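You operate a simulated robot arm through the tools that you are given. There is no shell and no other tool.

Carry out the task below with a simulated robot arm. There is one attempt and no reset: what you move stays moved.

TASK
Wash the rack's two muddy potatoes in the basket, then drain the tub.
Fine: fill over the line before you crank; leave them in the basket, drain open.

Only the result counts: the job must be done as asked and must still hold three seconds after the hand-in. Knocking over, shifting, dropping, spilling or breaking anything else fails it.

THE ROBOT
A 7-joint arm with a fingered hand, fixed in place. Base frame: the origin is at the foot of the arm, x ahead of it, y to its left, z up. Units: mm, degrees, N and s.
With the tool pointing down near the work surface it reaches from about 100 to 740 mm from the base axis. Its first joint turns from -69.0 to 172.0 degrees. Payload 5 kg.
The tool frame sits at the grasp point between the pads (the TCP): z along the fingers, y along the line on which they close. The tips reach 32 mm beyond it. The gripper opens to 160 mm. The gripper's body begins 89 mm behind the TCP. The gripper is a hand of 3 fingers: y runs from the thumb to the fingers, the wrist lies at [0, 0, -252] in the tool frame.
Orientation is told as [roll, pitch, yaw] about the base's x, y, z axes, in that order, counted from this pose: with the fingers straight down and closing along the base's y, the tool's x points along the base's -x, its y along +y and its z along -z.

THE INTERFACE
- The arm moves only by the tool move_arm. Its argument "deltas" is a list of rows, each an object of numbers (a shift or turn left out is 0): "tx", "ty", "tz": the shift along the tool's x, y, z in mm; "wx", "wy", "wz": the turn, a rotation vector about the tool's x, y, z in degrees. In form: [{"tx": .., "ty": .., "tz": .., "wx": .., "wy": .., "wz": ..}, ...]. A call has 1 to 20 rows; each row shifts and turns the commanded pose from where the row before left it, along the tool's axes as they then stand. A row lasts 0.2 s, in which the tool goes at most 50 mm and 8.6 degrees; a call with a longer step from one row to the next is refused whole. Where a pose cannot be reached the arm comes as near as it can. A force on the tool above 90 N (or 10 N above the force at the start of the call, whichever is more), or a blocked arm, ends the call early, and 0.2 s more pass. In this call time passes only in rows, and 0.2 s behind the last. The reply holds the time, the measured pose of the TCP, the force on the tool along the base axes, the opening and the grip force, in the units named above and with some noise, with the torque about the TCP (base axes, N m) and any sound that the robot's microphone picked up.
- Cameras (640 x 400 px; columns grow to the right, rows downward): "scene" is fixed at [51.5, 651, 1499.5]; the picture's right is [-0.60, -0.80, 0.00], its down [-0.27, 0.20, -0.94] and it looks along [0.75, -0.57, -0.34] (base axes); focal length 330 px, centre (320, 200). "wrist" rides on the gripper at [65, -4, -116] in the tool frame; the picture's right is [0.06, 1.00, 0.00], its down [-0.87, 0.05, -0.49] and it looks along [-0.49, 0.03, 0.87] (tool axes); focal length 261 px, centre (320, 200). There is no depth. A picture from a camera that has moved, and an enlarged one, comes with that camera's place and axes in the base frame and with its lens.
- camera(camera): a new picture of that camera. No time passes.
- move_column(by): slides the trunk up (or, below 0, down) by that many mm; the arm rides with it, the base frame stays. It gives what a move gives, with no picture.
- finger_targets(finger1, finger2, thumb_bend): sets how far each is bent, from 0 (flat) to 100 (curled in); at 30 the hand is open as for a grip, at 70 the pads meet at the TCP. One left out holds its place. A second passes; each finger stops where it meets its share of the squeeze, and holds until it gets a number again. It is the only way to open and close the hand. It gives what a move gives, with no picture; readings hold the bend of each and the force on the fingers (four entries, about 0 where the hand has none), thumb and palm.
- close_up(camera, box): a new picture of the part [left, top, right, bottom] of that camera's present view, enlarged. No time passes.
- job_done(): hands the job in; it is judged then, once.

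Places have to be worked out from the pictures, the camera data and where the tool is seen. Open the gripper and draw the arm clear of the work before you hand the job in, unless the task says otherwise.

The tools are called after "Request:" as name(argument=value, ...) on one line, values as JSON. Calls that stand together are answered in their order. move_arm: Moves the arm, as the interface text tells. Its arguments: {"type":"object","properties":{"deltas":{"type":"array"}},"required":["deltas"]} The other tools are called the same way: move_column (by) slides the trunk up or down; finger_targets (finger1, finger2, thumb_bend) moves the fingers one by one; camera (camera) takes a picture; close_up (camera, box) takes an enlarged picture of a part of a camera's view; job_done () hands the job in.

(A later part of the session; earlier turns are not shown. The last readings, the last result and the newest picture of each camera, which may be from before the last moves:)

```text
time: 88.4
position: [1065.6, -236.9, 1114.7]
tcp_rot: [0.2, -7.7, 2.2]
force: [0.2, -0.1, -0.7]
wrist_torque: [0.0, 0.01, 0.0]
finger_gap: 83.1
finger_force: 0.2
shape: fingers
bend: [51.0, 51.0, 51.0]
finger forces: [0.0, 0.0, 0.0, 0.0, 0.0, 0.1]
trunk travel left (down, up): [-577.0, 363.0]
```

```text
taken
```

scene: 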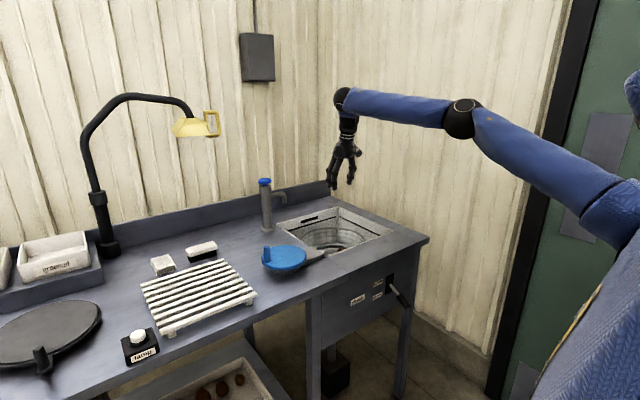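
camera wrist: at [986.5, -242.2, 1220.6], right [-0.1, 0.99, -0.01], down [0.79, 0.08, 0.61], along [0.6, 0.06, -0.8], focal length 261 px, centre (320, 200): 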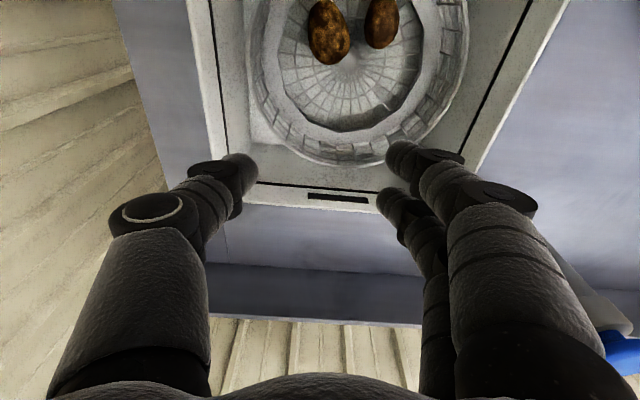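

Both potatoes are in the basket. Next is the tap; I look closely at its knob to see how it works.

Request:
close_up(camera="scene", box=[245, 165, 305, 240])

Request:
close_up(camera="scene", box=[270, 195, 400, 270])

```text
5.33 times, centred on (275, 202) of scene
camera zoom: at [51.5, 651.0, 1499.5], right [-0.6, -0.8, 0.0], down [-0.27, 0.2, -0.94], along [0.75, -0.57, -0.34], focal length 1759 px, centre (560, 187)
```

zoom: 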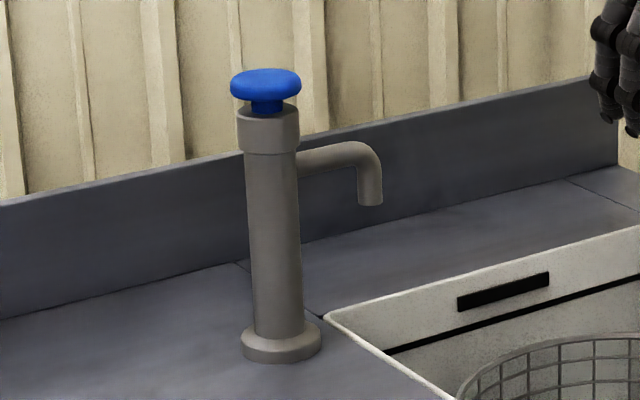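

```text
4.92 times, centred on (335, 232) of scene
camera zoom: at [51.5, 651.0, 1499.5], right [-0.6, -0.8, 0.0], down [-0.27, 0.2, -0.94], along [0.75, -0.57, -0.34], focal length 1624 px, centre (246, 40)
```

zoom: 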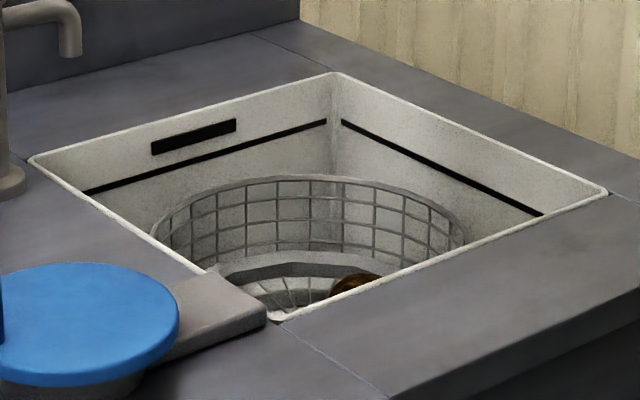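

The knob is a push-type mushroom button on a stem at about (1203,53), top z≈1127. To reach it the hand must lean well forward, so I back off, close the fingers together to make a pressing tool, and set about 58° tilt.

Request:
move_arm(deltas=[{"tx": 14, "ty": 36.8, "tz": -16.2}, {"tx": 14, "ty": 36.8, "tz": -16.2}, {"tx": 14, "ty": 36.8, "tz": -16.2}, {"tx": 14, "ty": 36.8, "tz": -16.2}, {"tx": 14, "ty": 36.8, "tz": -16.2}, {"tx": 14, "ty": 36.8, "tz": -16.2}])

Request:
finger_targets(finger1=70, finger2=70, thumb_bend=70)

Request:
move_arm(deltas=[{"wz": -5.5}, {"wz": -5.5}, {"wy": -8.35}, {"wy": -8.35}, {"wy": -8.35}, {"wy": -8.35}, {"wy": -8.35}, {"wy": -8.35}])

Request:
camera(camera="wrist")

Request:
camera(camera="scene")

```text
time: 89.8
position: [958.8, -17.6, 1200.6]
tcp_rot: [0.1, -7.9, 2.3]
force: [-0.3, 1.1, 0.6]
wrist_torque: [-0.06, -0.04, -0.02]
finger_gap: 83.2
finger_force: 0.0
shape: fingers
bend: [51.0, 51.0, 51.0]
finger forces: [0.0, 0.0, 0.0, 0.1, 0.0, 0.0]
trunk travel left (down, up): [-577.0, 363.0]
```

```text
time: 90.8
position: [959.2, -18.8, 1200.0]
tcp_rot: [0.2, -7.9, 2.1]
force: [0.5, 1.1, 0.2]
wrist_torque: [0.02, -0.02, 0.01]
finger_gap: 12.7
finger_force: 0.0
shape: fingers
bend: [70.0, 70.0, 70.0]
finger forces: [0.1, 0.0, 0.0, 0.0, 0.0, 0.0]
trunk travel left (down, up): [-577.0, 363.0]
```

```text
time: 92.6
position: [961.1, -19.8, 1200.9]
tcp_rot: [-2.3, -58.0, 15.1]
force: [-0.3, 0.3, 0.9]
wrist_torque: [0.05, 0.02, 0.01]
finger_gap: 12.6
finger_force: 0.1
shape: fingers
bend: [70.0, 70.0, 70.0]
finger forces: [0.1, 0.0, 0.0, 0.1, 0.0, 0.0]
trunk travel left (down, up): [-577.0, 363.0]
```

```text
taken
camera wrist: at [834.0, -53.0, 1206.7], right [-0.26, 0.96, -0.07], down [0.03, 0.08, 1.0], along [0.97, 0.25, -0.05], focal length 261 px, centre (320, 200)
```

wrist: 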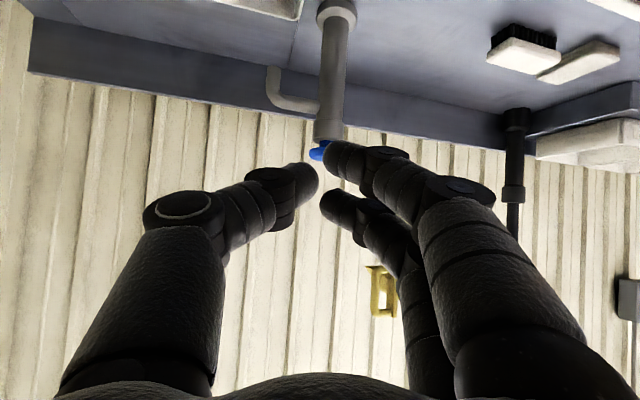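

```text
taken
```

scene: 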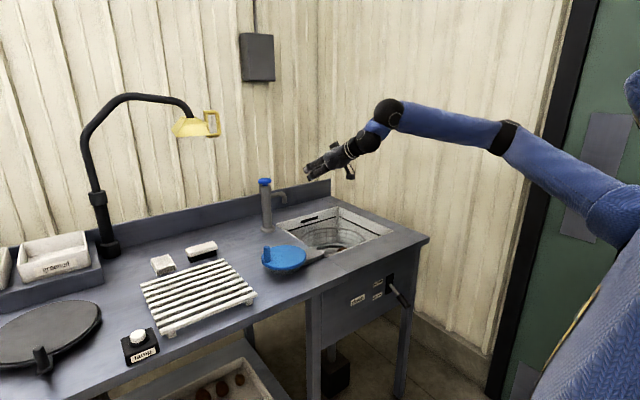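

The tap is in view beyond the fingertips. I move closer and higher so the knob shows clear of the fingers for a better fix.

Request:
move_arm(deltas=[{"wx": -2.3, "tx": -26.8, "ty": 1.5, "tz": 19.8}, {"tx": -26.8, "ty": 1.5, "tz": 19.8}, {"tx": -26.8, "ty": 1.5, "tz": 19.8}, {"tx": -26.8, "ty": 1.5, "tz": 19.8}])

Request:
camera(camera="wrist")

Request:
close_up(camera="scene", box=[230, 110, 370, 240])

```text
time: 93.6
position: [1079.7, 18.6, 1250.3]
tcp_rot: [-0.4, -57.8, 15.3]
force: [0.0, 0.7, 0.9]
wrist_torque: [0.02, 0.01, 0.01]
finger_gap: 12.7
finger_force: 0.1
shape: fingers
bend: [70.0, 70.0, 70.0]
finger forces: [0.1, 0.0, 0.1, 0.0, 0.0, 0.1]
trunk travel left (down, up): [-577.0, 363.0]
```

```text
taken
camera wrist: at [953.6, -19.3, 1256.6], right [-0.29, 0.96, -0.06], down [0.03, 0.07, 1.0], along [0.96, 0.29, -0.05], focal length 261 px, centre (320, 200)
```

wrist: 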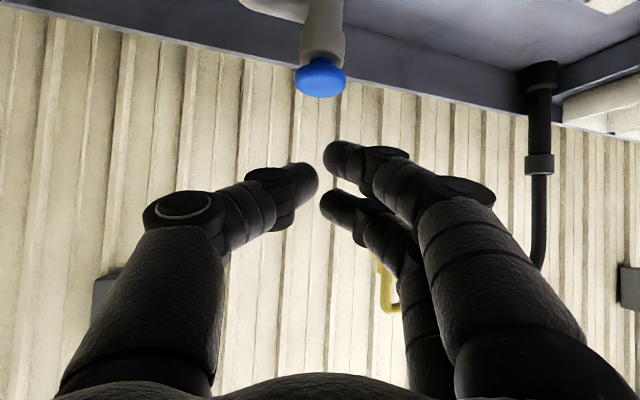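

```text
3.08 times, centred on (300, 175) of scene
camera zoom: at [51.5, 651.0, 1499.5], right [-0.6, -0.8, 0.0], down [-0.27, 0.2, -0.94], along [0.75, -0.57, -0.34], focal length 1015 px, centre (382, 277)
```

zoom: 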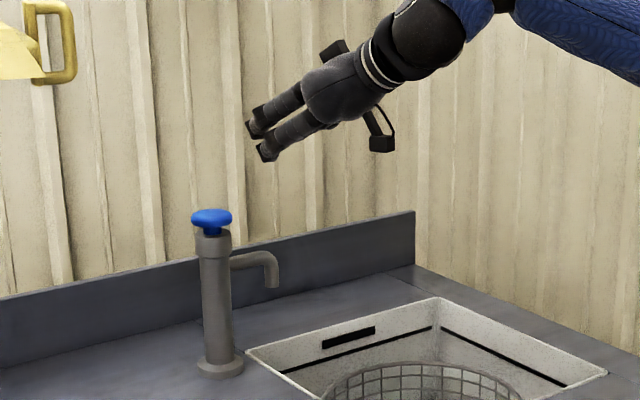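

Triangulating puts the knob top at about (1209,50,1119), 52 mm across. I move so that finger 1's underside is about 30 mm above the knob.

Request:
move_arm(deltas=[{"tx": -2.5, "ty": -2.6, "tz": 36.9}, {"tx": -2.5, "ty": -2.6, "tz": 36.9}, {"tx": -2.5, "ty": -2.6, "tz": 36.9}, {"tx": -2.5, "ty": -2.6, "tz": 36.9}])

Request:
camera(camera="wrist")

Request:
close_up(camera="scene", box=[230, 130, 350, 240])

```text
time: 94.6
position: [1207.3, 40.8, 1177.3]
tcp_rot: [-0.2, -57.8, 15.4]
force: [1.2, -0.8, -0.5]
wrist_torque: [0.02, -0.04, -0.02]
finger_gap: 12.6
finger_force: 0.0
shape: fingers
bend: [70.0, 70.0, 70.0]
finger forces: [0.0, 0.0, 0.0, 0.0, 0.1, 0.1]
trunk travel left (down, up): [-577.0, 363.0]
```

```text
taken
camera wrist: at [1081.8, 4.6, 1184.4], right [-0.29, 0.95, -0.06], down [0.03, 0.07, 1.0], along [0.96, 0.29, -0.05], focal length 261 px, centre (320, 200)
```

wrist: 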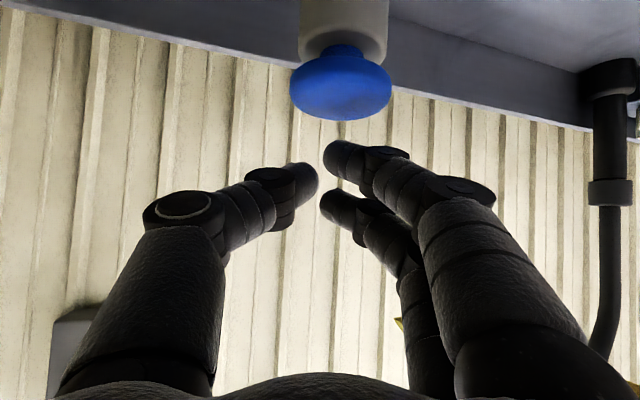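

```text
3.64 times, centred on (290, 185) of scene
camera zoom: at [51.5, 651.0, 1499.5], right [-0.6, -0.8, 0.0], down [-0.27, 0.2, -0.94], along [0.75, -0.57, -0.34], focal length 1199 px, centre (429, 254)
```

zoom: 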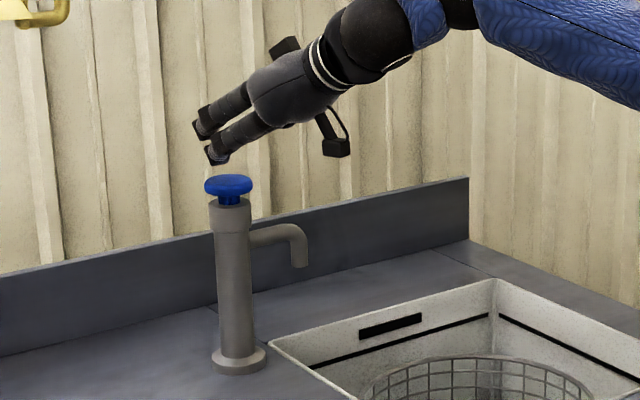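

The finger is aligned above the knob. I lower straight down about 20 mm, then in small pressing steps.

Request:
move_arm(deltas=[{"tx": 8.5, "tz": 5.3}, {"tx": 8.5, "tz": 5.3}])

Request:
move_arm(deltas=[{"tx": 4.2, "tz": 2.7}])

Request:
move_arm(deltas=[{"tx": 4.2, "tz": 2.7}])

Request:
camera(camera="wrist")

```text
time: 95.2
position: [1206.6, 42.1, 1159.2]
tcp_rot: [-0.3, -57.9, 15.1]
force: [1.1, 0.0, 3.9]
wrist_torque: [0.04, -0.07, 0.0]
finger_gap: 12.5
finger_force: 2.0
shape: fingers
bend: [70.0, 70.0, 70.0]
finger forces: [3.6, 0.1, 0.1, 0.0, 0.0, 0.0]
trunk travel left (down, up): [-577.0, 363.0]
```

```text
time: 95.6
position: [1206.7, 41.9, 1155.7]
tcp_rot: [-0.2, -57.9, 15.3]
force: [2.0, 0.2, 6.4]
wrist_torque: [0.06, -0.17, -0.01]
finger_gap: 12.1
finger_force: 3.2
shape: fingers
bend: [70.0, 70.0, 70.0]
finger forces: [6.6, 0.0, 0.0, 0.0, 0.1, 0.1]
trunk travel left (down, up): [-577.0, 363.0]
heard: click
```

```text
time: 96.0
position: [1205.1, 41.9, 1154.3]
tcp_rot: [-0.2, -58.1, 15.1]
force: [5.0, 2.7, 20.7]
wrist_torque: [0.35, -0.49, -0.04]
finger_gap: 11.3
finger_force: 10.3
shape: fingers
bend: [71.0, 70.0, 70.0]
finger forces: [20.6, 0.0, 0.0, 0.1, 0.0, 0.0]
trunk travel left (down, up): [-577.0, 363.0]
```

```text
taken
camera wrist: at [1079.7, 5.3, 1159.6], right [-0.29, 0.96, -0.05], down [0.03, 0.06, 1.0], along [0.96, 0.29, -0.04], focal length 261 px, centre (320, 200)
```

wrist: 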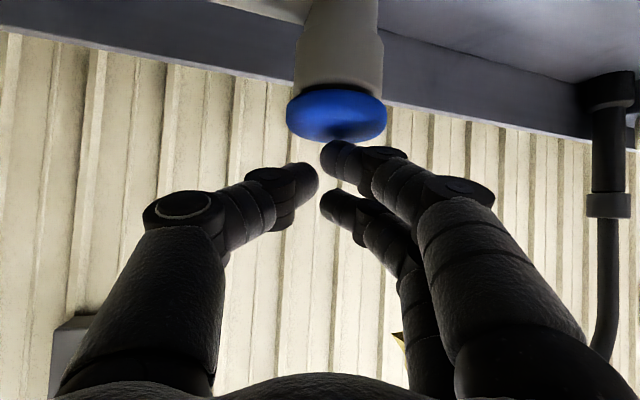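

A click was heard and the knob bottomed at 20 N. I lift off and look whether water flows.

Request:
move_arm(deltas=[{"tx": -8.5, "tz": -5.3}, {"tx": -8.5, "tz": -5.3}])

Request:
close_up(camera="scene", box=[240, 150, 400, 270])

```text
time: 96.6
position: [1207.8, 41.2, 1166.8]
tcp_rot: [-0.4, -57.7, 15.3]
force: [0.0, -0.5, 0.6]
wrist_torque: [-0.01, -0.03, 0.01]
finger_gap: 12.2
finger_force: 0.1
shape: fingers
bend: [70.0, 70.0, 70.0]
finger forces: [0.0, 0.0, 0.0, 0.0, 0.0, 0.0]
trunk travel left (down, up): [-577.0, 363.0]
```

```text
3.33 times, centred on (320, 210) of scene
camera zoom: at [51.5, 651.0, 1499.5], right [-0.6, -0.8, 0.0], down [-0.27, 0.2, -0.94], along [0.75, -0.57, -0.34], focal length 1099 px, centre (320, 167)
```

zoom: 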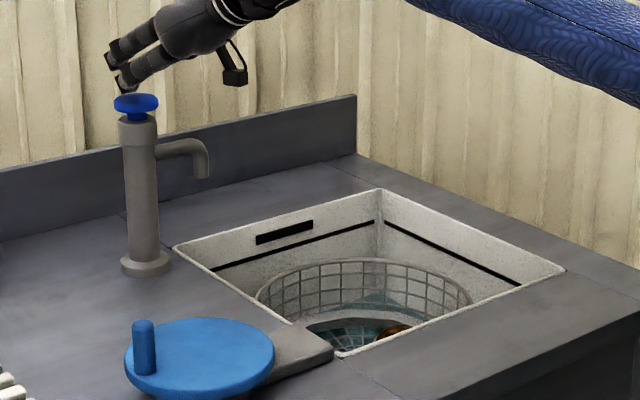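

Water has appeared at the tub's bottom. I wait a moment to see whether it keeps rising on its own.

Request:
move_arm(deltas=[{"tz": 0}, {"tz": 0}, {"tz": 0}, {"tz": 0}, {"tz": 0}])

Request:
close_up(camera="scene", box=[240, 150, 400, 270])

Request:
move_arm(deltas=[{"tz": 0}, {"tz": 0}, {"tz": 0}, {"tz": 0}, {"tz": 0}])

Request:
close_up(camera="scene", box=[240, 150, 400, 270])

```text
time: 97.8
position: [1206.2, 43.3, 1168.8]
tcp_rot: [-0.3, -57.7, 15.2]
force: [0.0, -0.2, 0.5]
wrist_torque: [-0.01, 0.02, 0.03]
finger_gap: 12.2
finger_force: 0.0
shape: fingers
bend: [70.0, 70.0, 70.0]
finger forces: [0.0, 0.1, 0.1, 0.1, 0.1, 0.1]
trunk travel left (down, up): [-577.0, 363.0]
```

```text
3.33 times, centred on (320, 210) of scene
camera zoom: at [51.5, 651.0, 1499.5], right [-0.6, -0.8, 0.0], down [-0.27, 0.2, -0.94], along [0.75, -0.57, -0.34], focal length 1099 px, centre (320, 167)
```

zoom: 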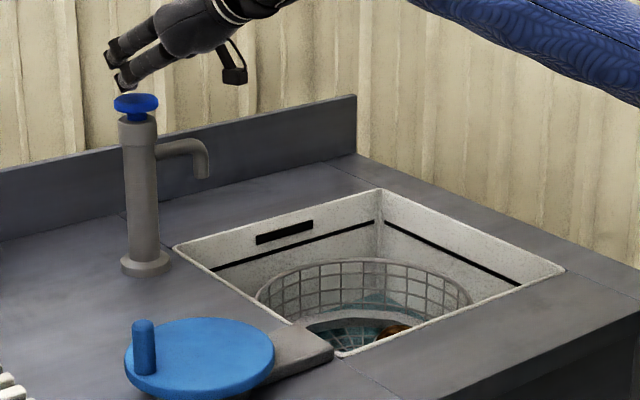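

```text
time: 99.0
position: [1209.0, 42.4, 1169.0]
tcp_rot: [-0.2, -57.8, 15.2]
force: [0.1, -0.7, 0.7]
wrist_torque: [0.01, -0.01, -0.04]
finger_gap: 12.1
finger_force: 0.1
shape: fingers
bend: [70.0, 70.0, 70.0]
finger forces: [0.0, 0.0, 0.0, 0.0, 0.1, 0.0]
trunk travel left (down, up): [-577.0, 363.0]
```

```text
3.33 times, centred on (320, 210) of scene
camera zoom: at [51.5, 651.0, 1499.5], right [-0.6, -0.8, 0.0], down [-0.27, 0.2, -0.94], along [0.75, -0.57, -0.34], focal length 1099 px, centre (320, 167)
```

zoom: 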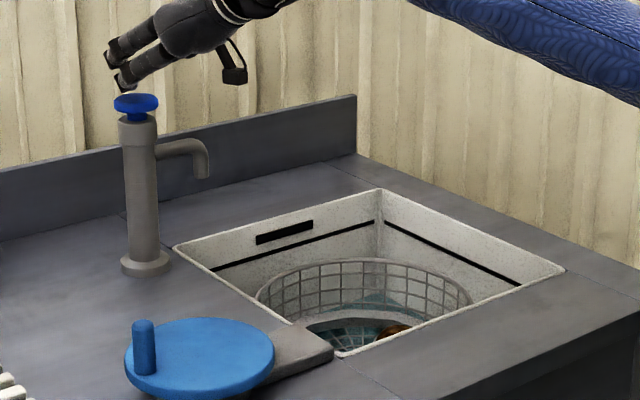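

The level holds steady, so the drain is shut and each press gives a dose (or flows only while pressed). I press again and hold for a second to find out which.

Request:
move_arm(deltas=[{"tx": 8.5, "tz": 5.3}, {"tx": 6, "tz": 3.8}])

Request:
close_up(camera="scene", box=[240, 150, 400, 270])

Request:
move_arm(deltas=[{"tz": 0}, {"tz": 0}, {"tz": 0}, {"tz": 0}, {"tz": 0}])

Request:
close_up(camera="scene", box=[240, 150, 400, 270])

```text
time: 99.6
position: [1207.7, 42.0, 1154.4]
tcp_rot: [-0.1, -58.0, 15.1]
force: [1.9, 0.5, 9.6]
wrist_torque: [0.19, -0.24, -0.03]
finger_gap: 12.0
finger_force: 4.7
shape: fingers
bend: [70.0, 70.0, 70.0]
finger forces: [9.9, 0.0, 0.0, 0.0, 0.1, 0.0]
trunk travel left (down, up): [-577.0, 363.0]
heard: click
```

```text
3.33 times, centred on (320, 210) of scene
camera zoom: at [51.5, 651.0, 1499.5], right [-0.6, -0.8, 0.0], down [-0.27, 0.2, -0.94], along [0.75, -0.57, -0.34], focal length 1099 px, centre (320, 167)
```

zoom: 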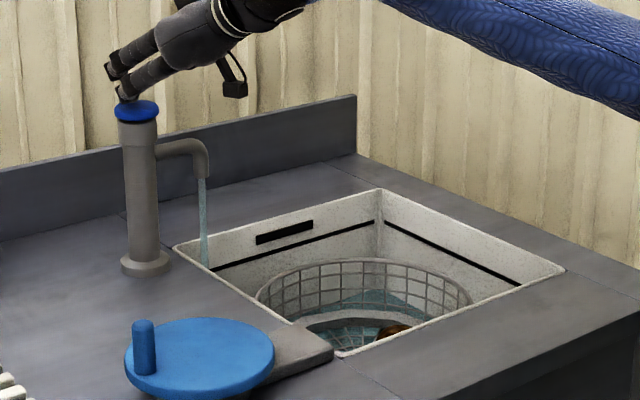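

```text
time: 100.8
position: [1207.3, 42.0, 1154.7]
tcp_rot: [-0.1, -58.0, 15.2]
force: [5.9, 2.5, 17.3]
wrist_torque: [0.25, -0.38, -0.01]
finger_gap: 11.8
finger_force: 7.9
shape: fingers
bend: [70.0, 70.0, 70.0]
finger forces: [16.4, 0.0, 0.0, 0.0, 0.1, 0.0]
trunk travel left (down, up): [-577.0, 363.0]
```

```text
3.33 times, centred on (320, 210) of scene
camera zoom: at [51.5, 651.0, 1499.5], right [-0.6, -0.8, 0.0], down [-0.27, 0.2, -0.94], along [0.75, -0.57, -0.34], focal length 1099 px, centre (320, 167)
```

zoom: 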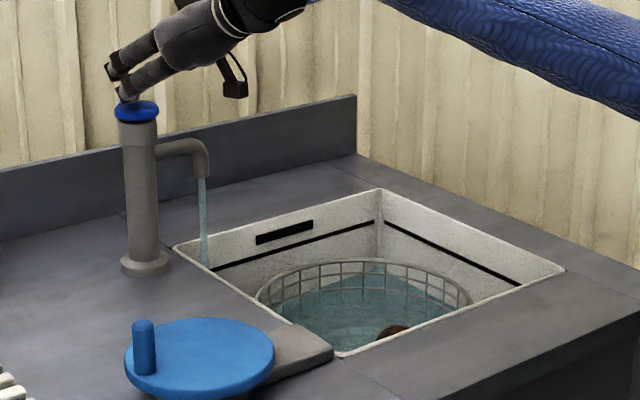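

Water flows while the knob is held and rises quickly. I keep holding in short increments, checking the level after each.

Request:
move_arm(deltas=[{"tz": 0}, {"tz": 0}])

Request:
close_up(camera="scene", box=[270, 190, 390, 265])

```text
time: 101.4
position: [1206.6, 43.2, 1154.3]
tcp_rot: [-0.3, -57.9, 15.3]
force: [5.6, 3.3, 17.4]
wrist_torque: [0.27, -0.42, -0.02]
finger_gap: 11.9
finger_force: 8.7
shape: fingers
bend: [70.0, 70.0, 70.0]
finger forces: [17.7, 0.0, 0.0, 0.1, 0.0, 0.0]
trunk travel left (down, up): [-577.0, 363.0]
```

```text
5.33 times, centred on (330, 228) of scene
camera zoom: at [51.5, 651.0, 1499.5], right [-0.6, -0.8, 0.0], down [-0.27, 0.2, -0.94], along [0.75, -0.57, -0.34], focal length 1759 px, centre (267, 53)
```

zoom: 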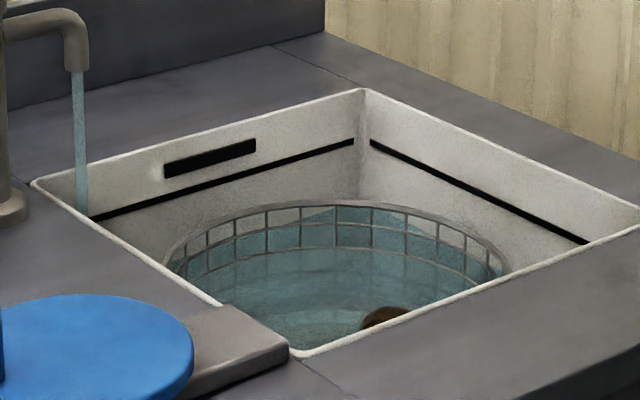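

The level is at about z≈790 with the line at ≈857. I hold another 1.2 s.

Request:
move_arm(deltas=[{"tz": 0}, {"tz": 0}, {"tz": 0}, {"tz": 0}, {"tz": 0}])

Request:
close_up(camera="scene", box=[270, 190, 390, 265])

```text
time: 102.6
position: [1206.6, 43.8, 1154.8]
tcp_rot: [-0.2, -57.8, 15.3]
force: [6.0, 2.8, 18.2]
wrist_torque: [0.33, -0.47, -0.02]
finger_gap: 11.7
finger_force: 9.5
shape: fingers
bend: [70.0, 70.0, 70.0]
finger forces: [19.0, 0.0, 0.1, 0.0, 0.0, 0.0]
trunk travel left (down, up): [-577.0, 363.0]
```

```text
5.33 times, centred on (330, 228) of scene
camera zoom: at [51.5, 651.0, 1499.5], right [-0.6, -0.8, 0.0], down [-0.27, 0.2, -0.94], along [0.75, -0.57, -0.34], focal length 1759 px, centre (267, 53)
```

zoom: 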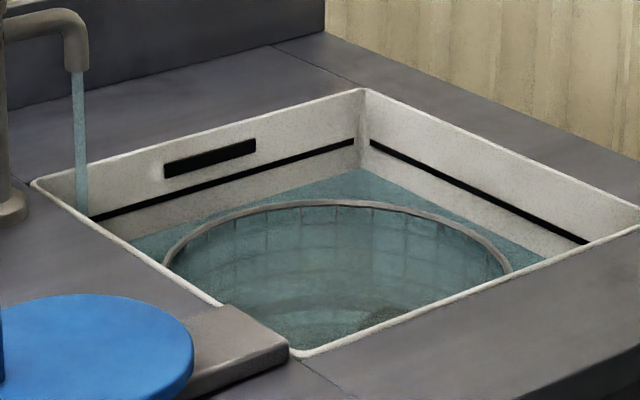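

Now at z≈828, rising about 32 mm/s; the line is at 857 and the overflow's lower edge about 875. I hold 0.8 s more and check.

Request:
move_arm(deltas=[{"tz": 0}, {"tz": 0}, {"tz": 0}])

Request:
close_up(camera="scene", box=[270, 190, 390, 265])

```text
time: 103.4
position: [1205.7, 42.3, 1153.0]
tcp_rot: [-0.1, -57.9, 15.3]
force: [5.4, 2.9, 19.6]
wrist_torque: [0.29, -0.48, -0.07]
finger_gap: 11.9
finger_force: 9.4
shape: fingers
bend: [70.0, 70.0, 70.0]
finger forces: [19.2, 0.1, 0.0, 0.0, 0.1, 0.0]
trunk travel left (down, up): [-577.0, 363.0]
```

```text
5.33 times, centred on (330, 228) of scene
camera zoom: at [51.5, 651.0, 1499.5], right [-0.6, -0.8, 0.0], down [-0.27, 0.2, -0.94], along [0.75, -0.57, -0.34], focal length 1759 px, centre (267, 53)
```

zoom: 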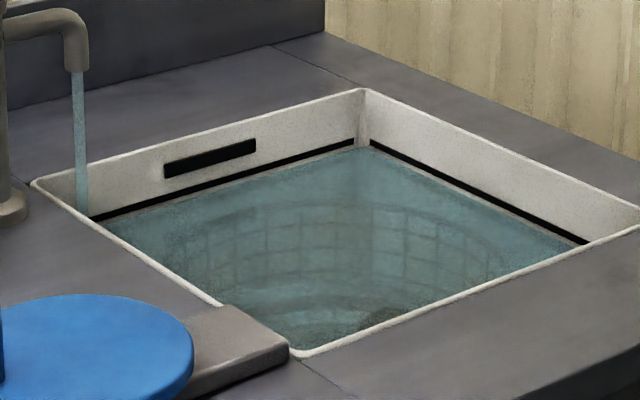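

The water stands just below the line. I hold for one more 0.2 s row and then release in the same call, which should put it about 8–10 mm higher.

Request:
move_arm(deltas=[{"tz": 0}, {"tx": -10, "tz": -6.3}, {"tx": -10, "tz": -6.3}])

Request:
close_up(camera="scene", box=[270, 190, 390, 265])

```text
time: 104.2
position: [1207.3, 41.8, 1173.6]
tcp_rot: [-0.4, -57.6, 15.3]
force: [0.6, -0.1, 0.1]
wrist_torque: [-0.02, -0.01, 0.0]
finger_gap: 12.4
finger_force: 0.0
shape: fingers
bend: [70.0, 70.0, 70.0]
finger forces: [0.1, 0.0, 0.1, 0.1, 0.1, 0.0]
trunk travel left (down, up): [-577.0, 363.0]
```

```text
5.33 times, centred on (330, 228) of scene
camera zoom: at [51.5, 651.0, 1499.5], right [-0.6, -0.8, 0.0], down [-0.27, 0.2, -0.94], along [0.75, -0.57, -0.34], focal length 1759 px, centre (267, 53)
```

zoom: 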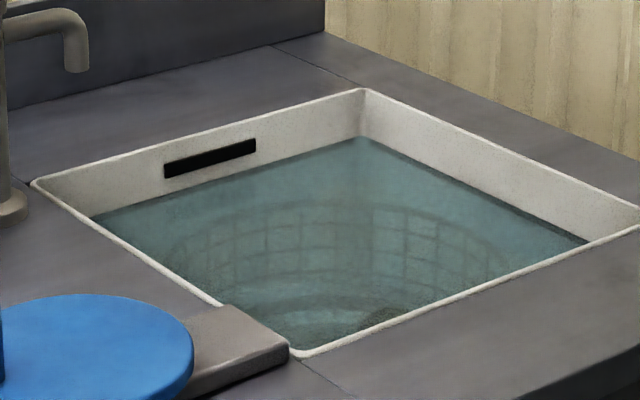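

The stream stopped and the line is now under water. I zoom in to judge the margin over the line.

Request:
close_up(camera="scene", box=[280, 205, 340, 240])

Request:
close_up(camera="scene", box=[330, 200, 390, 240])

```text
10.67 times, centred on (310, 222) of scene
camera zoom: at [51.5, 651.0, 1499.5], right [-0.6, -0.8, 0.0], down [-0.27, 0.2, -0.94], along [0.75, -0.57, -0.34], focal length 3518 px, centre (427, -40)
```

zoom: 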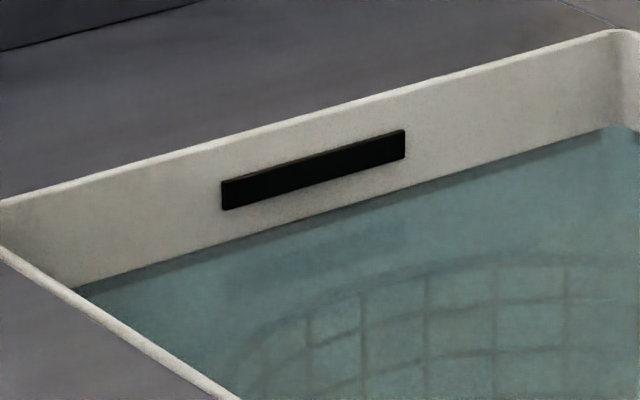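

```text
10.00 times, centred on (360, 220) of scene
camera zoom: at [51.5, 651.0, 1499.5], right [-0.6, -0.8, 0.0], down [-0.27, 0.2, -0.94], along [0.75, -0.57, -0.34], focal length 3298 px, centre (-80, 0)
```

zoom: 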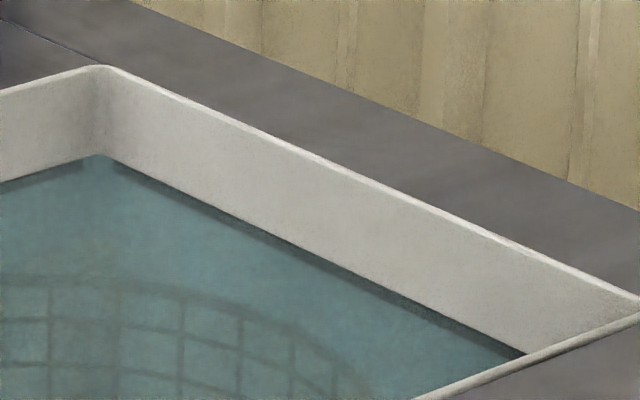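

The line is only just covered. I give one brief pulse of the tap for a few millimetres more, with 14 mm still free below the overflow slot.

Request:
move_arm(deltas=[{"tx": 10, "tz": 6.3}, {"tx": 6.2, "tz": 4}, {"tx": -8, "tz": -5}, {"tx": -8.2, "tz": -5.3}])

Request:
close_up(camera="scene", box=[280, 205, 340, 240])

Request:
close_up(camera="scene", box=[330, 200, 390, 240])

```text
time: 105.2
position: [1206.9, 42.1, 1176.0]
tcp_rot: [-0.1, -57.8, 15.3]
force: [-0.7, 0.8, 0.3]
wrist_torque: [0.0, 0.0, -0.02]
finger_gap: 12.5
finger_force: 0.0
shape: fingers
bend: [70.0, 70.0, 70.0]
finger forces: [0.1, 0.1, 0.0, 0.1, 0.0, 0.1]
trunk travel left (down, up): [-577.0, 363.0]
heard: click
```

```text
10.67 times, centred on (310, 222) of scene
camera zoom: at [51.5, 651.0, 1499.5], right [-0.6, -0.8, 0.0], down [-0.27, 0.2, -0.94], along [0.75, -0.57, -0.34], focal length 3518 px, centre (427, -40)
```

zoom: 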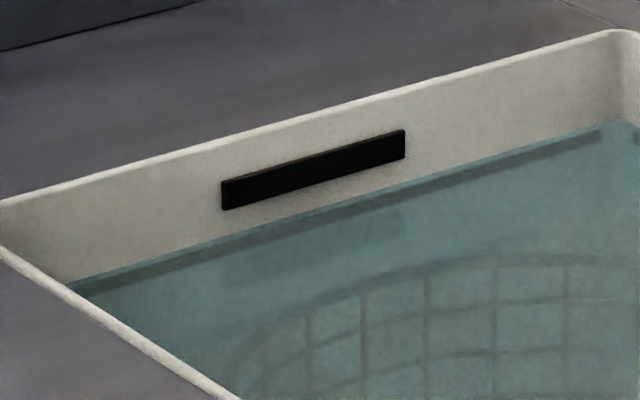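

```text
10.00 times, centred on (360, 220) of scene
camera zoom: at [51.5, 651.0, 1499.5], right [-0.6, -0.8, 0.0], down [-0.27, 0.2, -0.94], along [0.75, -0.57, -0.34], focal length 3298 px, centre (-80, 0)
```

zoom: 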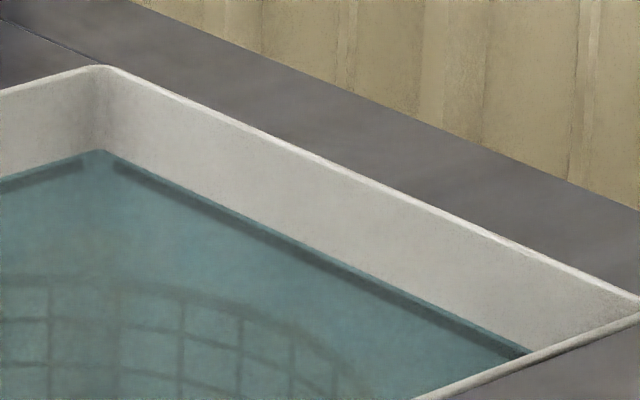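

The line is now visibly under water by about 3–4 mm. One more identical pulse gives a comfortable margin while staying below the slot.

Request:
move_arm(deltas=[{"tx": 11.5, "tz": 7.3}, {"tx": 7, "tz": 4.3}, {"tx": -9, "tz": -5.6}, {"tx": -9.5, "tz": -6}])

Request:
close_up(camera="scene", box=[280, 205, 340, 240])

Request:
close_up(camera="scene", box=[240, 165, 400, 265])

```text
time: 106.2
position: [1207.9, 42.2, 1176.1]
tcp_rot: [-0.1, -57.7, 15.3]
force: [-0.4, -0.2, -0.5]
wrist_torque: [-0.02, -0.03, -0.02]
finger_gap: 12.2
finger_force: 0.0
shape: fingers
bend: [70.0, 70.0, 70.0]
finger forces: [0.0, 0.1, 0.0, 0.0, 0.0, 0.1]
trunk travel left (down, up): [-577.0, 363.0]
heard: click
```

```text
10.67 times, centred on (310, 222) of scene
camera zoom: at [51.5, 651.0, 1499.5], right [-0.6, -0.8, 0.0], down [-0.27, 0.2, -0.94], along [0.75, -0.57, -0.34], focal length 3518 px, centre (427, -40)
```

zoom: 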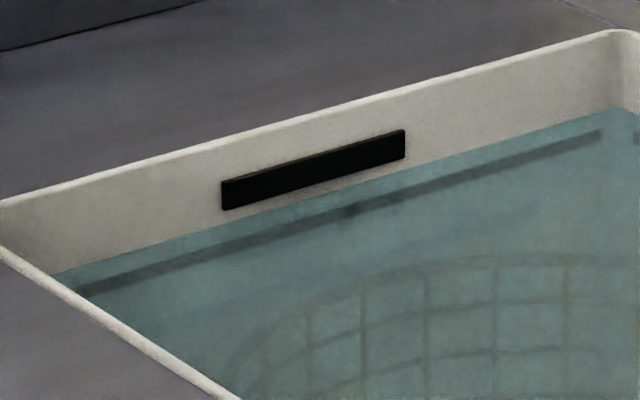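

```text
4.00 times, centred on (320, 215) of scene
camera zoom: at [51.5, 651.0, 1499.5], right [-0.6, -0.8, 0.0], down [-0.27, 0.2, -0.94], along [0.75, -0.57, -0.34], focal length 1319 px, centre (320, 140)
```

zoom: 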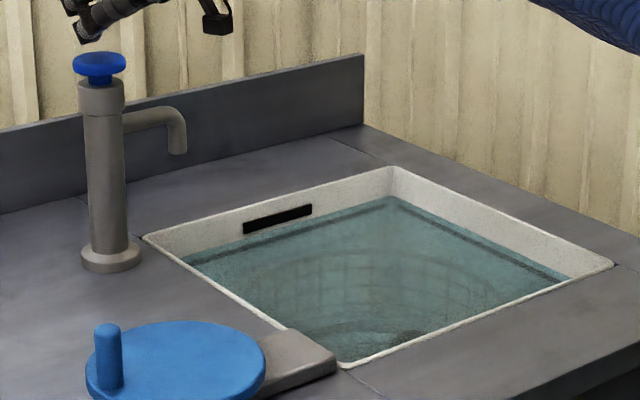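

The tub is filled about 8 mm over the line and below the slot; the tap is off. I withdraw from the tap, bring the hand upright toward 15° tilt and view the crank.

Request:
move_arm(deltas=[{"tz": -37.5}, {"tz": -37.5}, {"tz": -37.5}, {"tz": -37.5}, {"tx": 26.8, "ty": 13.6, "tz": -23.9}, {"tx": 26.8, "ty": 13.6, "tz": -23.9}, {"tx": 26.8, "ty": 13.6, "tz": -23.9}, {"tx": 26.8, "ty": 13.6, "tz": -23.9}, {"tx": 26.8, "ty": 13.6, "tz": -23.9}, {"wy": 8.5}, {"wy": 8.5}, {"wy": 8.5}, {"wy": 8.5}, {"wy": 8.5}, {"wz": -8.5}])

Request:
camera(camera="wrist")

Request:
camera(camera="scene")

```text
time: 109.4
position: [900.4, 27.3, 1203.9]
tcp_rot: [-2.4, -15.0, 23.8]
force: [0.7, 0.0, -0.2]
wrist_torque: [0.04, 0.01, 0.02]
finger_gap: 12.4
finger_force: 0.1
shape: fingers
bend: [70.0, 70.0, 70.0]
finger forces: [0.1, 0.0, 0.0, 0.1, 0.0, 0.0]
trunk travel left (down, up): [-577.0, 363.0]
```

```text
taken
camera wrist: at [816.6, -8.1, 1300.1], right [-0.45, 0.89, -0.06], down [0.62, 0.36, 0.7], along [0.64, 0.28, -0.71], focal length 261 px, centre (320, 200)
```

wrist: 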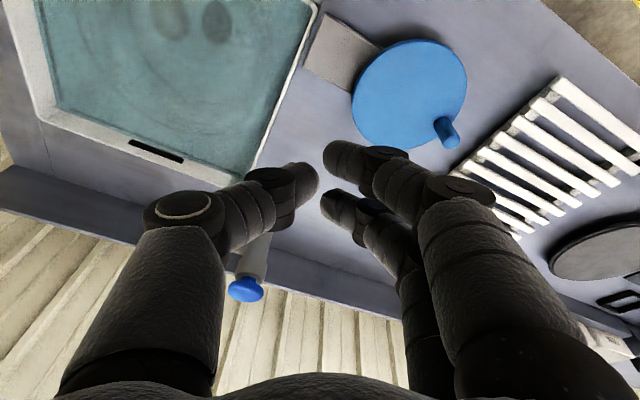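

```text
taken
```

scene: 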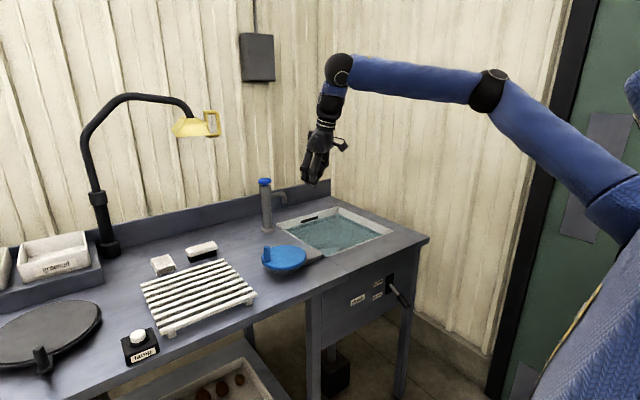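

The peg triangulates to about (911,212) from z≈942 to ≈995, on a circle of roughly 60 mm about (905,151). I open the fingers and go above the peg for a closer look.

Request:
finger_targets(finger1=52, finger2=52, thumb_bend=52)

Request:
move_arm(deltas=[{"wx": -2.4}, {"tx": -5.6, "ty": 33.7, "tz": 28.2}, {"tx": -5.6, "ty": 33.7, "tz": 28.2}, {"tx": -5.6, "ty": 33.7, "tz": 28.2}, {"tx": -5.6, "ty": 33.7, "tz": 28.2}, {"tx": -5.6, "ty": 33.7, "tz": 28.2}])

Request:
camera(camera="wrist")

Request:
close_up(camera="scene", box=[220, 170, 340, 290])

```text
time: 110.4
position: [900.7, 30.1, 1205.3]
tcp_rot: [-2.4, -15.1, 23.9]
force: [-0.2, -0.4, -0.2]
wrist_torque: [0.01, 0.02, 0.03]
finger_gap: 78.4
finger_force: 0.0
shape: fingers
bend: [52.0, 52.0, 52.0]
finger forces: [0.0, 0.1, 0.1, 0.0, 0.0, 0.1]
trunk travel left (down, up): [-577.0, 363.0]
```

```text
time: 111.8
position: [891.2, 210.6, 1075.9]
tcp_rot: [-0.1, -15.2, 23.9]
force: [-0.4, 0.9, -0.3]
wrist_torque: [-0.03, 0.01, -0.01]
finger_gap: 78.9
finger_force: 0.0
shape: fingers
bend: [52.0, 52.0, 52.0]
finger forces: [0.1, 0.1, 0.1, 0.0, 0.0, 0.0]
trunk travel left (down, up): [-577.0, 363.0]
```

```text
taken
camera wrist: at [808.6, 170.4, 1171.2], right [-0.46, 0.89, -0.02], down [0.63, 0.34, 0.7], along [0.63, 0.31, -0.71], focal length 261 px, centre (320, 200)
```

wrist: 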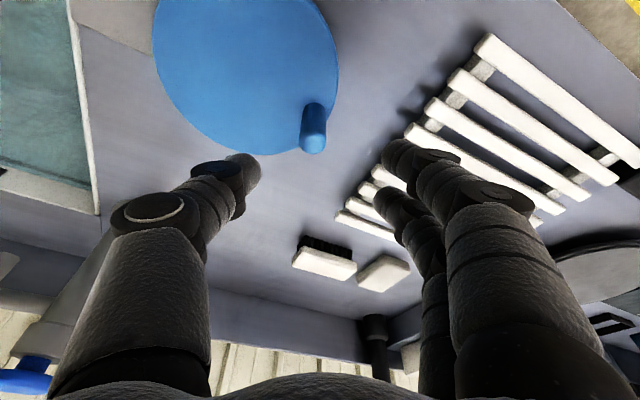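

```text
3.33 times, centred on (280, 230) of scene
camera zoom: at [51.5, 651.0, 1499.5], right [-0.6, -0.8, 0.0], down [-0.27, 0.2, -0.94], along [0.75, -0.57, -0.34], focal length 1099 px, centre (453, 100)
```

zoom: 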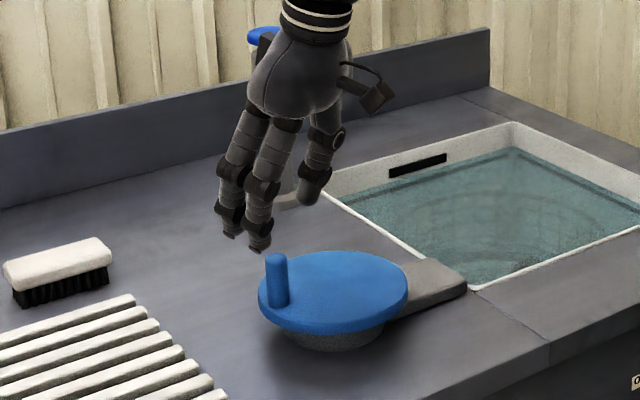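

The close view confirms the peg axis at (911.5,213), top z≈993; disc centre ≈(909,152), radius ≈61. I reduce the tilt to 8° and move right over the peg.

Request:
move_arm(deltas=[{"wy": 7.2}, {"tx": -15, "ty": -6, "tz": 33}])

Request:
camera(camera="wrist")

Request:
close_up(camera="scene", box=[230, 190, 330, 290])

```text
time: 112.4
position: [913.8, 207.4, 1043.9]
tcp_rot: [0.1, -7.8, 23.9]
force: [0.9, -0.5, 0.0]
wrist_torque: [0.06, 0.09, 0.01]
finger_gap: 78.8
finger_force: 0.1
shape: fingers
bend: [52.0, 52.0, 52.0]
finger forces: [0.0, 0.1, 0.0, 0.0, 0.0, 0.1]
trunk travel left (down, up): [-577.0, 363.0]
```

```text
taken
camera wrist: at [843.1, 173.1, 1150.3], right [-0.46, 0.89, -0.01], down [0.71, 0.37, 0.61], along [0.54, 0.27, -0.8], focal length 261 px, centre (320, 200)
```

wrist: 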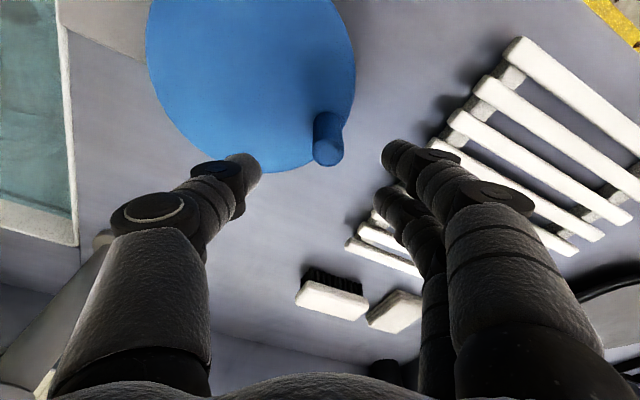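

```text
4.00 times, centred on (280, 240) of scene
camera zoom: at [51.5, 651.0, 1499.5], right [-0.6, -0.8, 0.0], down [-0.27, 0.2, -0.94], along [0.75, -0.57, -0.34], focal length 1319 px, centre (480, 40)
```

zoom: 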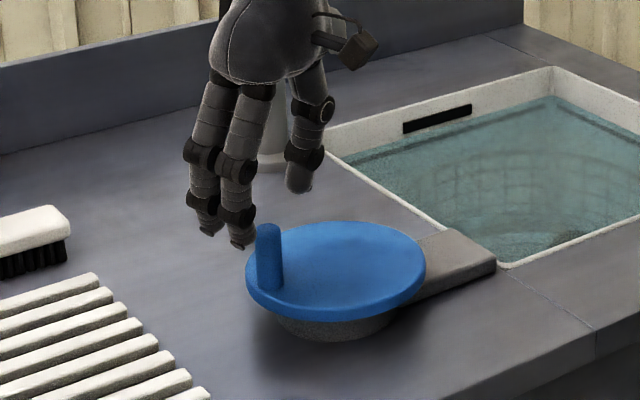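

I shift 5.7 mm along the closing axis to centre on the peg and descend 56 mm around it.

Request:
move_arm(deltas=[{"ty": 5.7, "tx": 2, "tz": 15}, {"tx": 2.8, "tz": 20}, {"tx": 2.8, "tz": 20}])

Request:
camera(camera="wrist")

Request:
close_up(camera="scene", box=[230, 190, 330, 290])

```text
time: 113.2
position: [909.5, 218.0, 991.8]
tcp_rot: [0.0, -7.9, 23.8]
force: [1.1, -1.2, 0.6]
wrist_torque: [-0.02, 0.02, 0.01]
finger_gap: 78.9
finger_force: 0.0
shape: fingers
bend: [52.0, 52.0, 52.0]
finger forces: [0.0, 0.1, 0.0, 0.0, 0.0, 0.0]
trunk travel left (down, up): [-577.0, 363.0]
```

```text
taken
camera wrist: at [838.4, 182.0, 1096.0], right [-0.46, 0.89, -0.01], down [0.7, 0.37, 0.61], along [0.54, 0.27, -0.8], focal length 261 px, centre (320, 200)
```

wrist: 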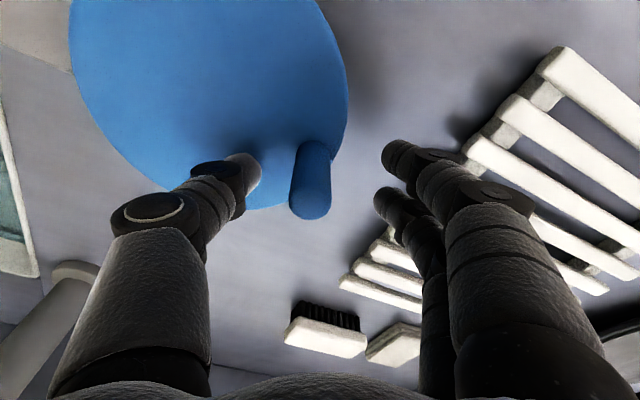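

```text
4.00 times, centred on (280, 240) of scene
camera zoom: at [51.5, 651.0, 1499.5], right [-0.6, -0.8, 0.0], down [-0.27, 0.2, -0.94], along [0.75, -0.57, -0.34], focal length 1319 px, centre (480, 40)
```

zoom: 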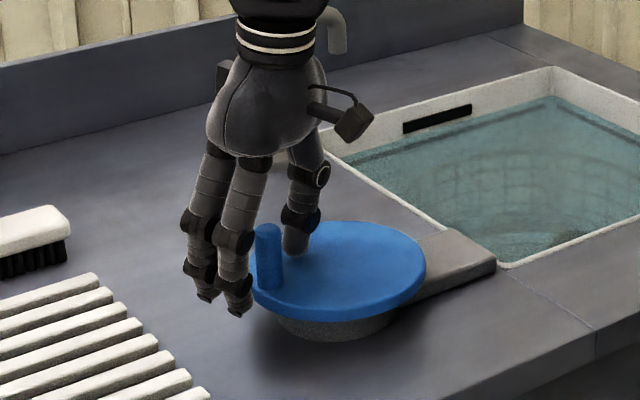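

The measured position settled about 5 mm off in y. I correct by −5 mm along the closing axis, then close gently on the peg.

Request:
move_arm(deltas=[{"ty": -5, "tz": 2}])

Request:
finger_targets(finger1=62, finger2=62, thumb_bend=62)

Request:
camera(camera="wrist")

Request:
close_up(camera="scene", box=[230, 190, 330, 290])

```text
time: 113.6
position: [911.8, 212.8, 987.4]
tcp_rot: [0.0, -7.9, 23.9]
force: [-0.3, 0.1, -0.2]
wrist_torque: [0.01, 0.01, 0.02]
finger_gap: 79.1
finger_force: 0.0
shape: fingers
bend: [52.0, 52.0, 52.0]
finger forces: [0.0, 0.0, 0.0, 0.1, 0.0, 0.1]
trunk travel left (down, up): [-577.0, 363.0]
```

```text
time: 114.6
position: [910.9, 212.8, 989.2]
tcp_rot: [0.0, -7.9, 23.9]
force: [-0.1, 0.3, 0.6]
wrist_torque: [0.01, 0.02, 0.03]
finger_gap: 40.5
finger_force: 0.1
shape: fingers
bend: [62.0, 62.0, 62.0]
finger forces: [0.0, 0.1, 0.0, 0.1, 0.0, 0.1]
trunk travel left (down, up): [-577.0, 363.0]
```

```text
taken
camera wrist: at [839.9, 177.6, 1094.3], right [-0.46, 0.89, -0.01], down [0.7, 0.37, 0.61], along [0.54, 0.27, -0.79], focal length 261 px, centre (320, 200)
```

wrist: 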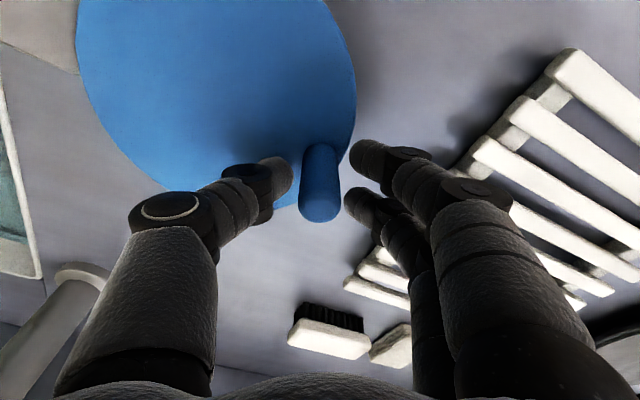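

```text
4.00 times, centred on (280, 240) of scene
camera zoom: at [51.5, 651.0, 1499.5], right [-0.6, -0.8, 0.0], down [-0.27, 0.2, -0.94], along [0.75, -0.57, -0.34], focal length 1319 px, centre (480, 40)
```

zoom: 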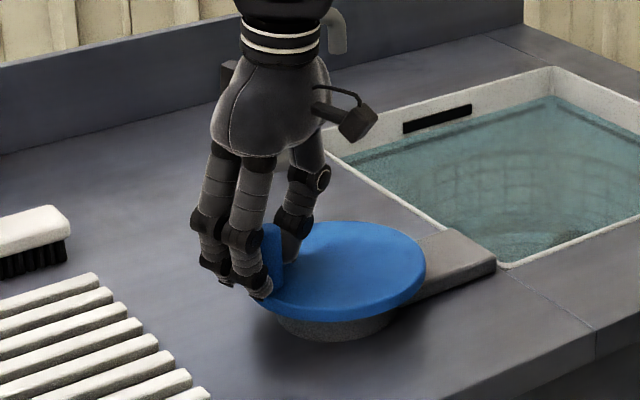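

The peg sits centred between the digits. I close on it.

Request:
finger_targets(finger1=68, finger2=68, thumb_bend=68)

Request:
camera(camera="wrist")

```text
time: 115.6
position: [910.3, 212.1, 988.6]
tcp_rot: [0.0, -7.8, 23.9]
force: [-0.7, -2.9, -2.5]
wrist_torque: [-0.02, -0.02, 0.02]
finger_gap: 25.6
finger_force: 3.0
shape: fingers
bend: [67.0, 68.0, 67.0]
finger forces: [1.8, 0.1, 0.1, 0.0, 3.8, 0.1]
trunk travel left (down, up): [-577.0, 363.0]
```

```text
taken
camera wrist: at [840.1, 177.3, 1094.2], right [-0.46, 0.89, -0.01], down [0.7, 0.37, 0.61], along [0.54, 0.27, -0.79], focal length 261 px, centre (320, 200)
```

wrist: 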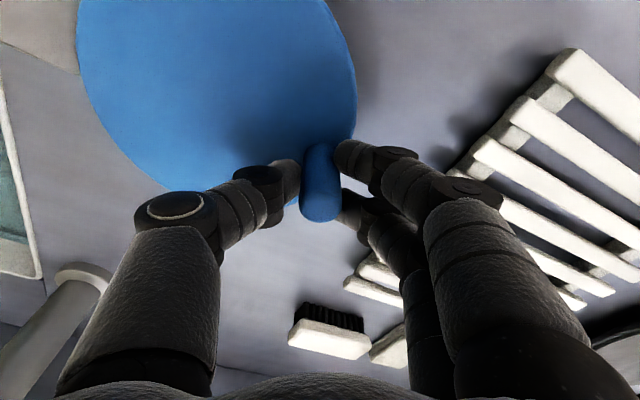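

The grip is light. I firm it up a bit so the peg stays seated between the two fingers and the thumb.

Request:
finger_targets(finger1=72, finger2=72, thumb_bend=71)

```text
time: 116.6
position: [911.5, 213.4, 987.6]
tcp_rot: [0.0, -7.8, 23.9]
force: [-1.0, -3.1, -4.8]
wrist_torque: [-0.09, 0.0, 0.01]
finger_gap: 23.7
finger_force: 8.1
shape: fingers
bend: [69.0, 72.0, 68.0]
finger forces: [6.0, 0.6, 0.0, 0.1, 8.6, 0.1]
trunk travel left (down, up): [-577.0, 363.0]
```

Now I crank: first a short arc of 36° counter-clockwise to check that the disc follows without large force.

Request:
move_arm(deltas=[{"tx": 9.3, "ty": 2.0, "tz": -1.3}, {"tx": 9.5, "ty": 1.0, "tz": -1.3}, {"tx": 9.5, "ty": -0.5, "tz": -1.3}, {"tx": 9.3, "ty": -1.8, "tz": -1.3}])

Request:
camera(camera="wrist")

Request:
close_up(camera="scene", box=[230, 190, 400, 290])

```text
time: 117.6
position: [873.7, 197.5, 989.1]
tcp_rot: [-0.2, -7.8, 24.0]
force: [-7.9, 0.6, -4.8]
wrist_torque: [0.0, 0.17, 0.17]
finger_gap: 20.1
finger_force: 13.0
shape: fingers
bend: [70.0, 71.0, 68.0]
finger forces: [14.7, 5.9, 0.0, 0.0, 5.5, 0.0]
trunk travel left (down, up): [-577.0, 363.0]
```

```text
taken
camera wrist: at [802.8, 162.5, 1094.6], right [-0.46, 0.89, -0.01], down [0.7, 0.37, 0.61], along [0.54, 0.27, -0.8], focal length 261 px, centre (320, 200)
```

wrist: 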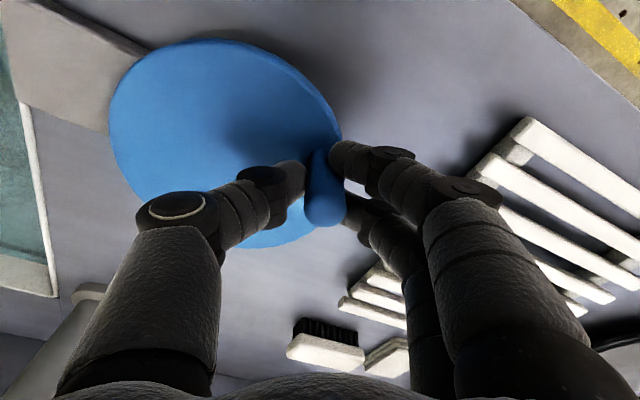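

```text
3.76 times, centred on (315, 240) of scene
camera zoom: at [51.5, 651.0, 1499.5], right [-0.6, -0.8, 0.0], down [-0.27, 0.2, -0.94], along [0.75, -0.57, -0.34], focal length 1242 px, centre (339, 49)
```

zoom: 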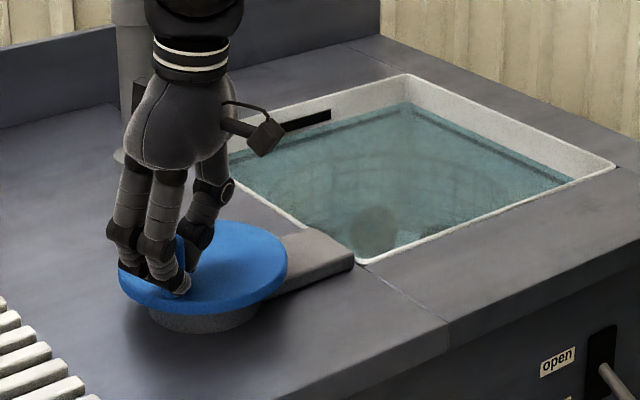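

The disc follows the hand. I continue along the circle in small pieces, watching the forces to confirm centre and radius.

Request:
move_arm(deltas=[{"tx": 18.58, "ty": -2.08, "tz": -2.55}, {"tx": 15.02, "ty": -11.77, "tz": -2.06}, {"tx": 10.66, "ty": -15.9, "tz": -1.46}, {"tx": 5.27, "ty": -18.42, "tz": -0.72}])

Request:
camera(camera="wrist")

```text
time: 118.6
position: [847.0, 130.3, 987.8]
tcp_rot: [-0.2, -7.7, 23.8]
force: [-27.7, -12.9, -2.4]
wrist_torque: [-0.27, 0.68, 0.35]
finger_gap: 10.0
finger_force: 23.0
shape: fingers
bend: [72.0, 69.0, 70.0]
finger forces: [33.6, 6.7, 0.0, 0.0, 6.2, 0.0]
trunk travel left (down, up): [-577.0, 363.0]
```

```text
taken
camera wrist: at [776.1, 94.8, 1094.0], right [-0.46, 0.89, -0.01], down [0.7, 0.37, 0.6], along [0.54, 0.27, -0.8], focal length 261 px, centre (320, 200)
```

wrist: 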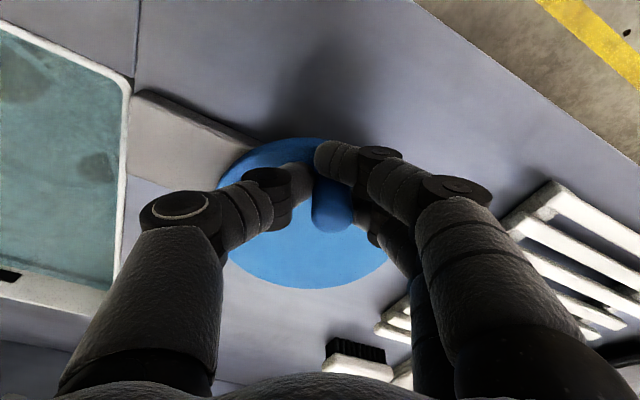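

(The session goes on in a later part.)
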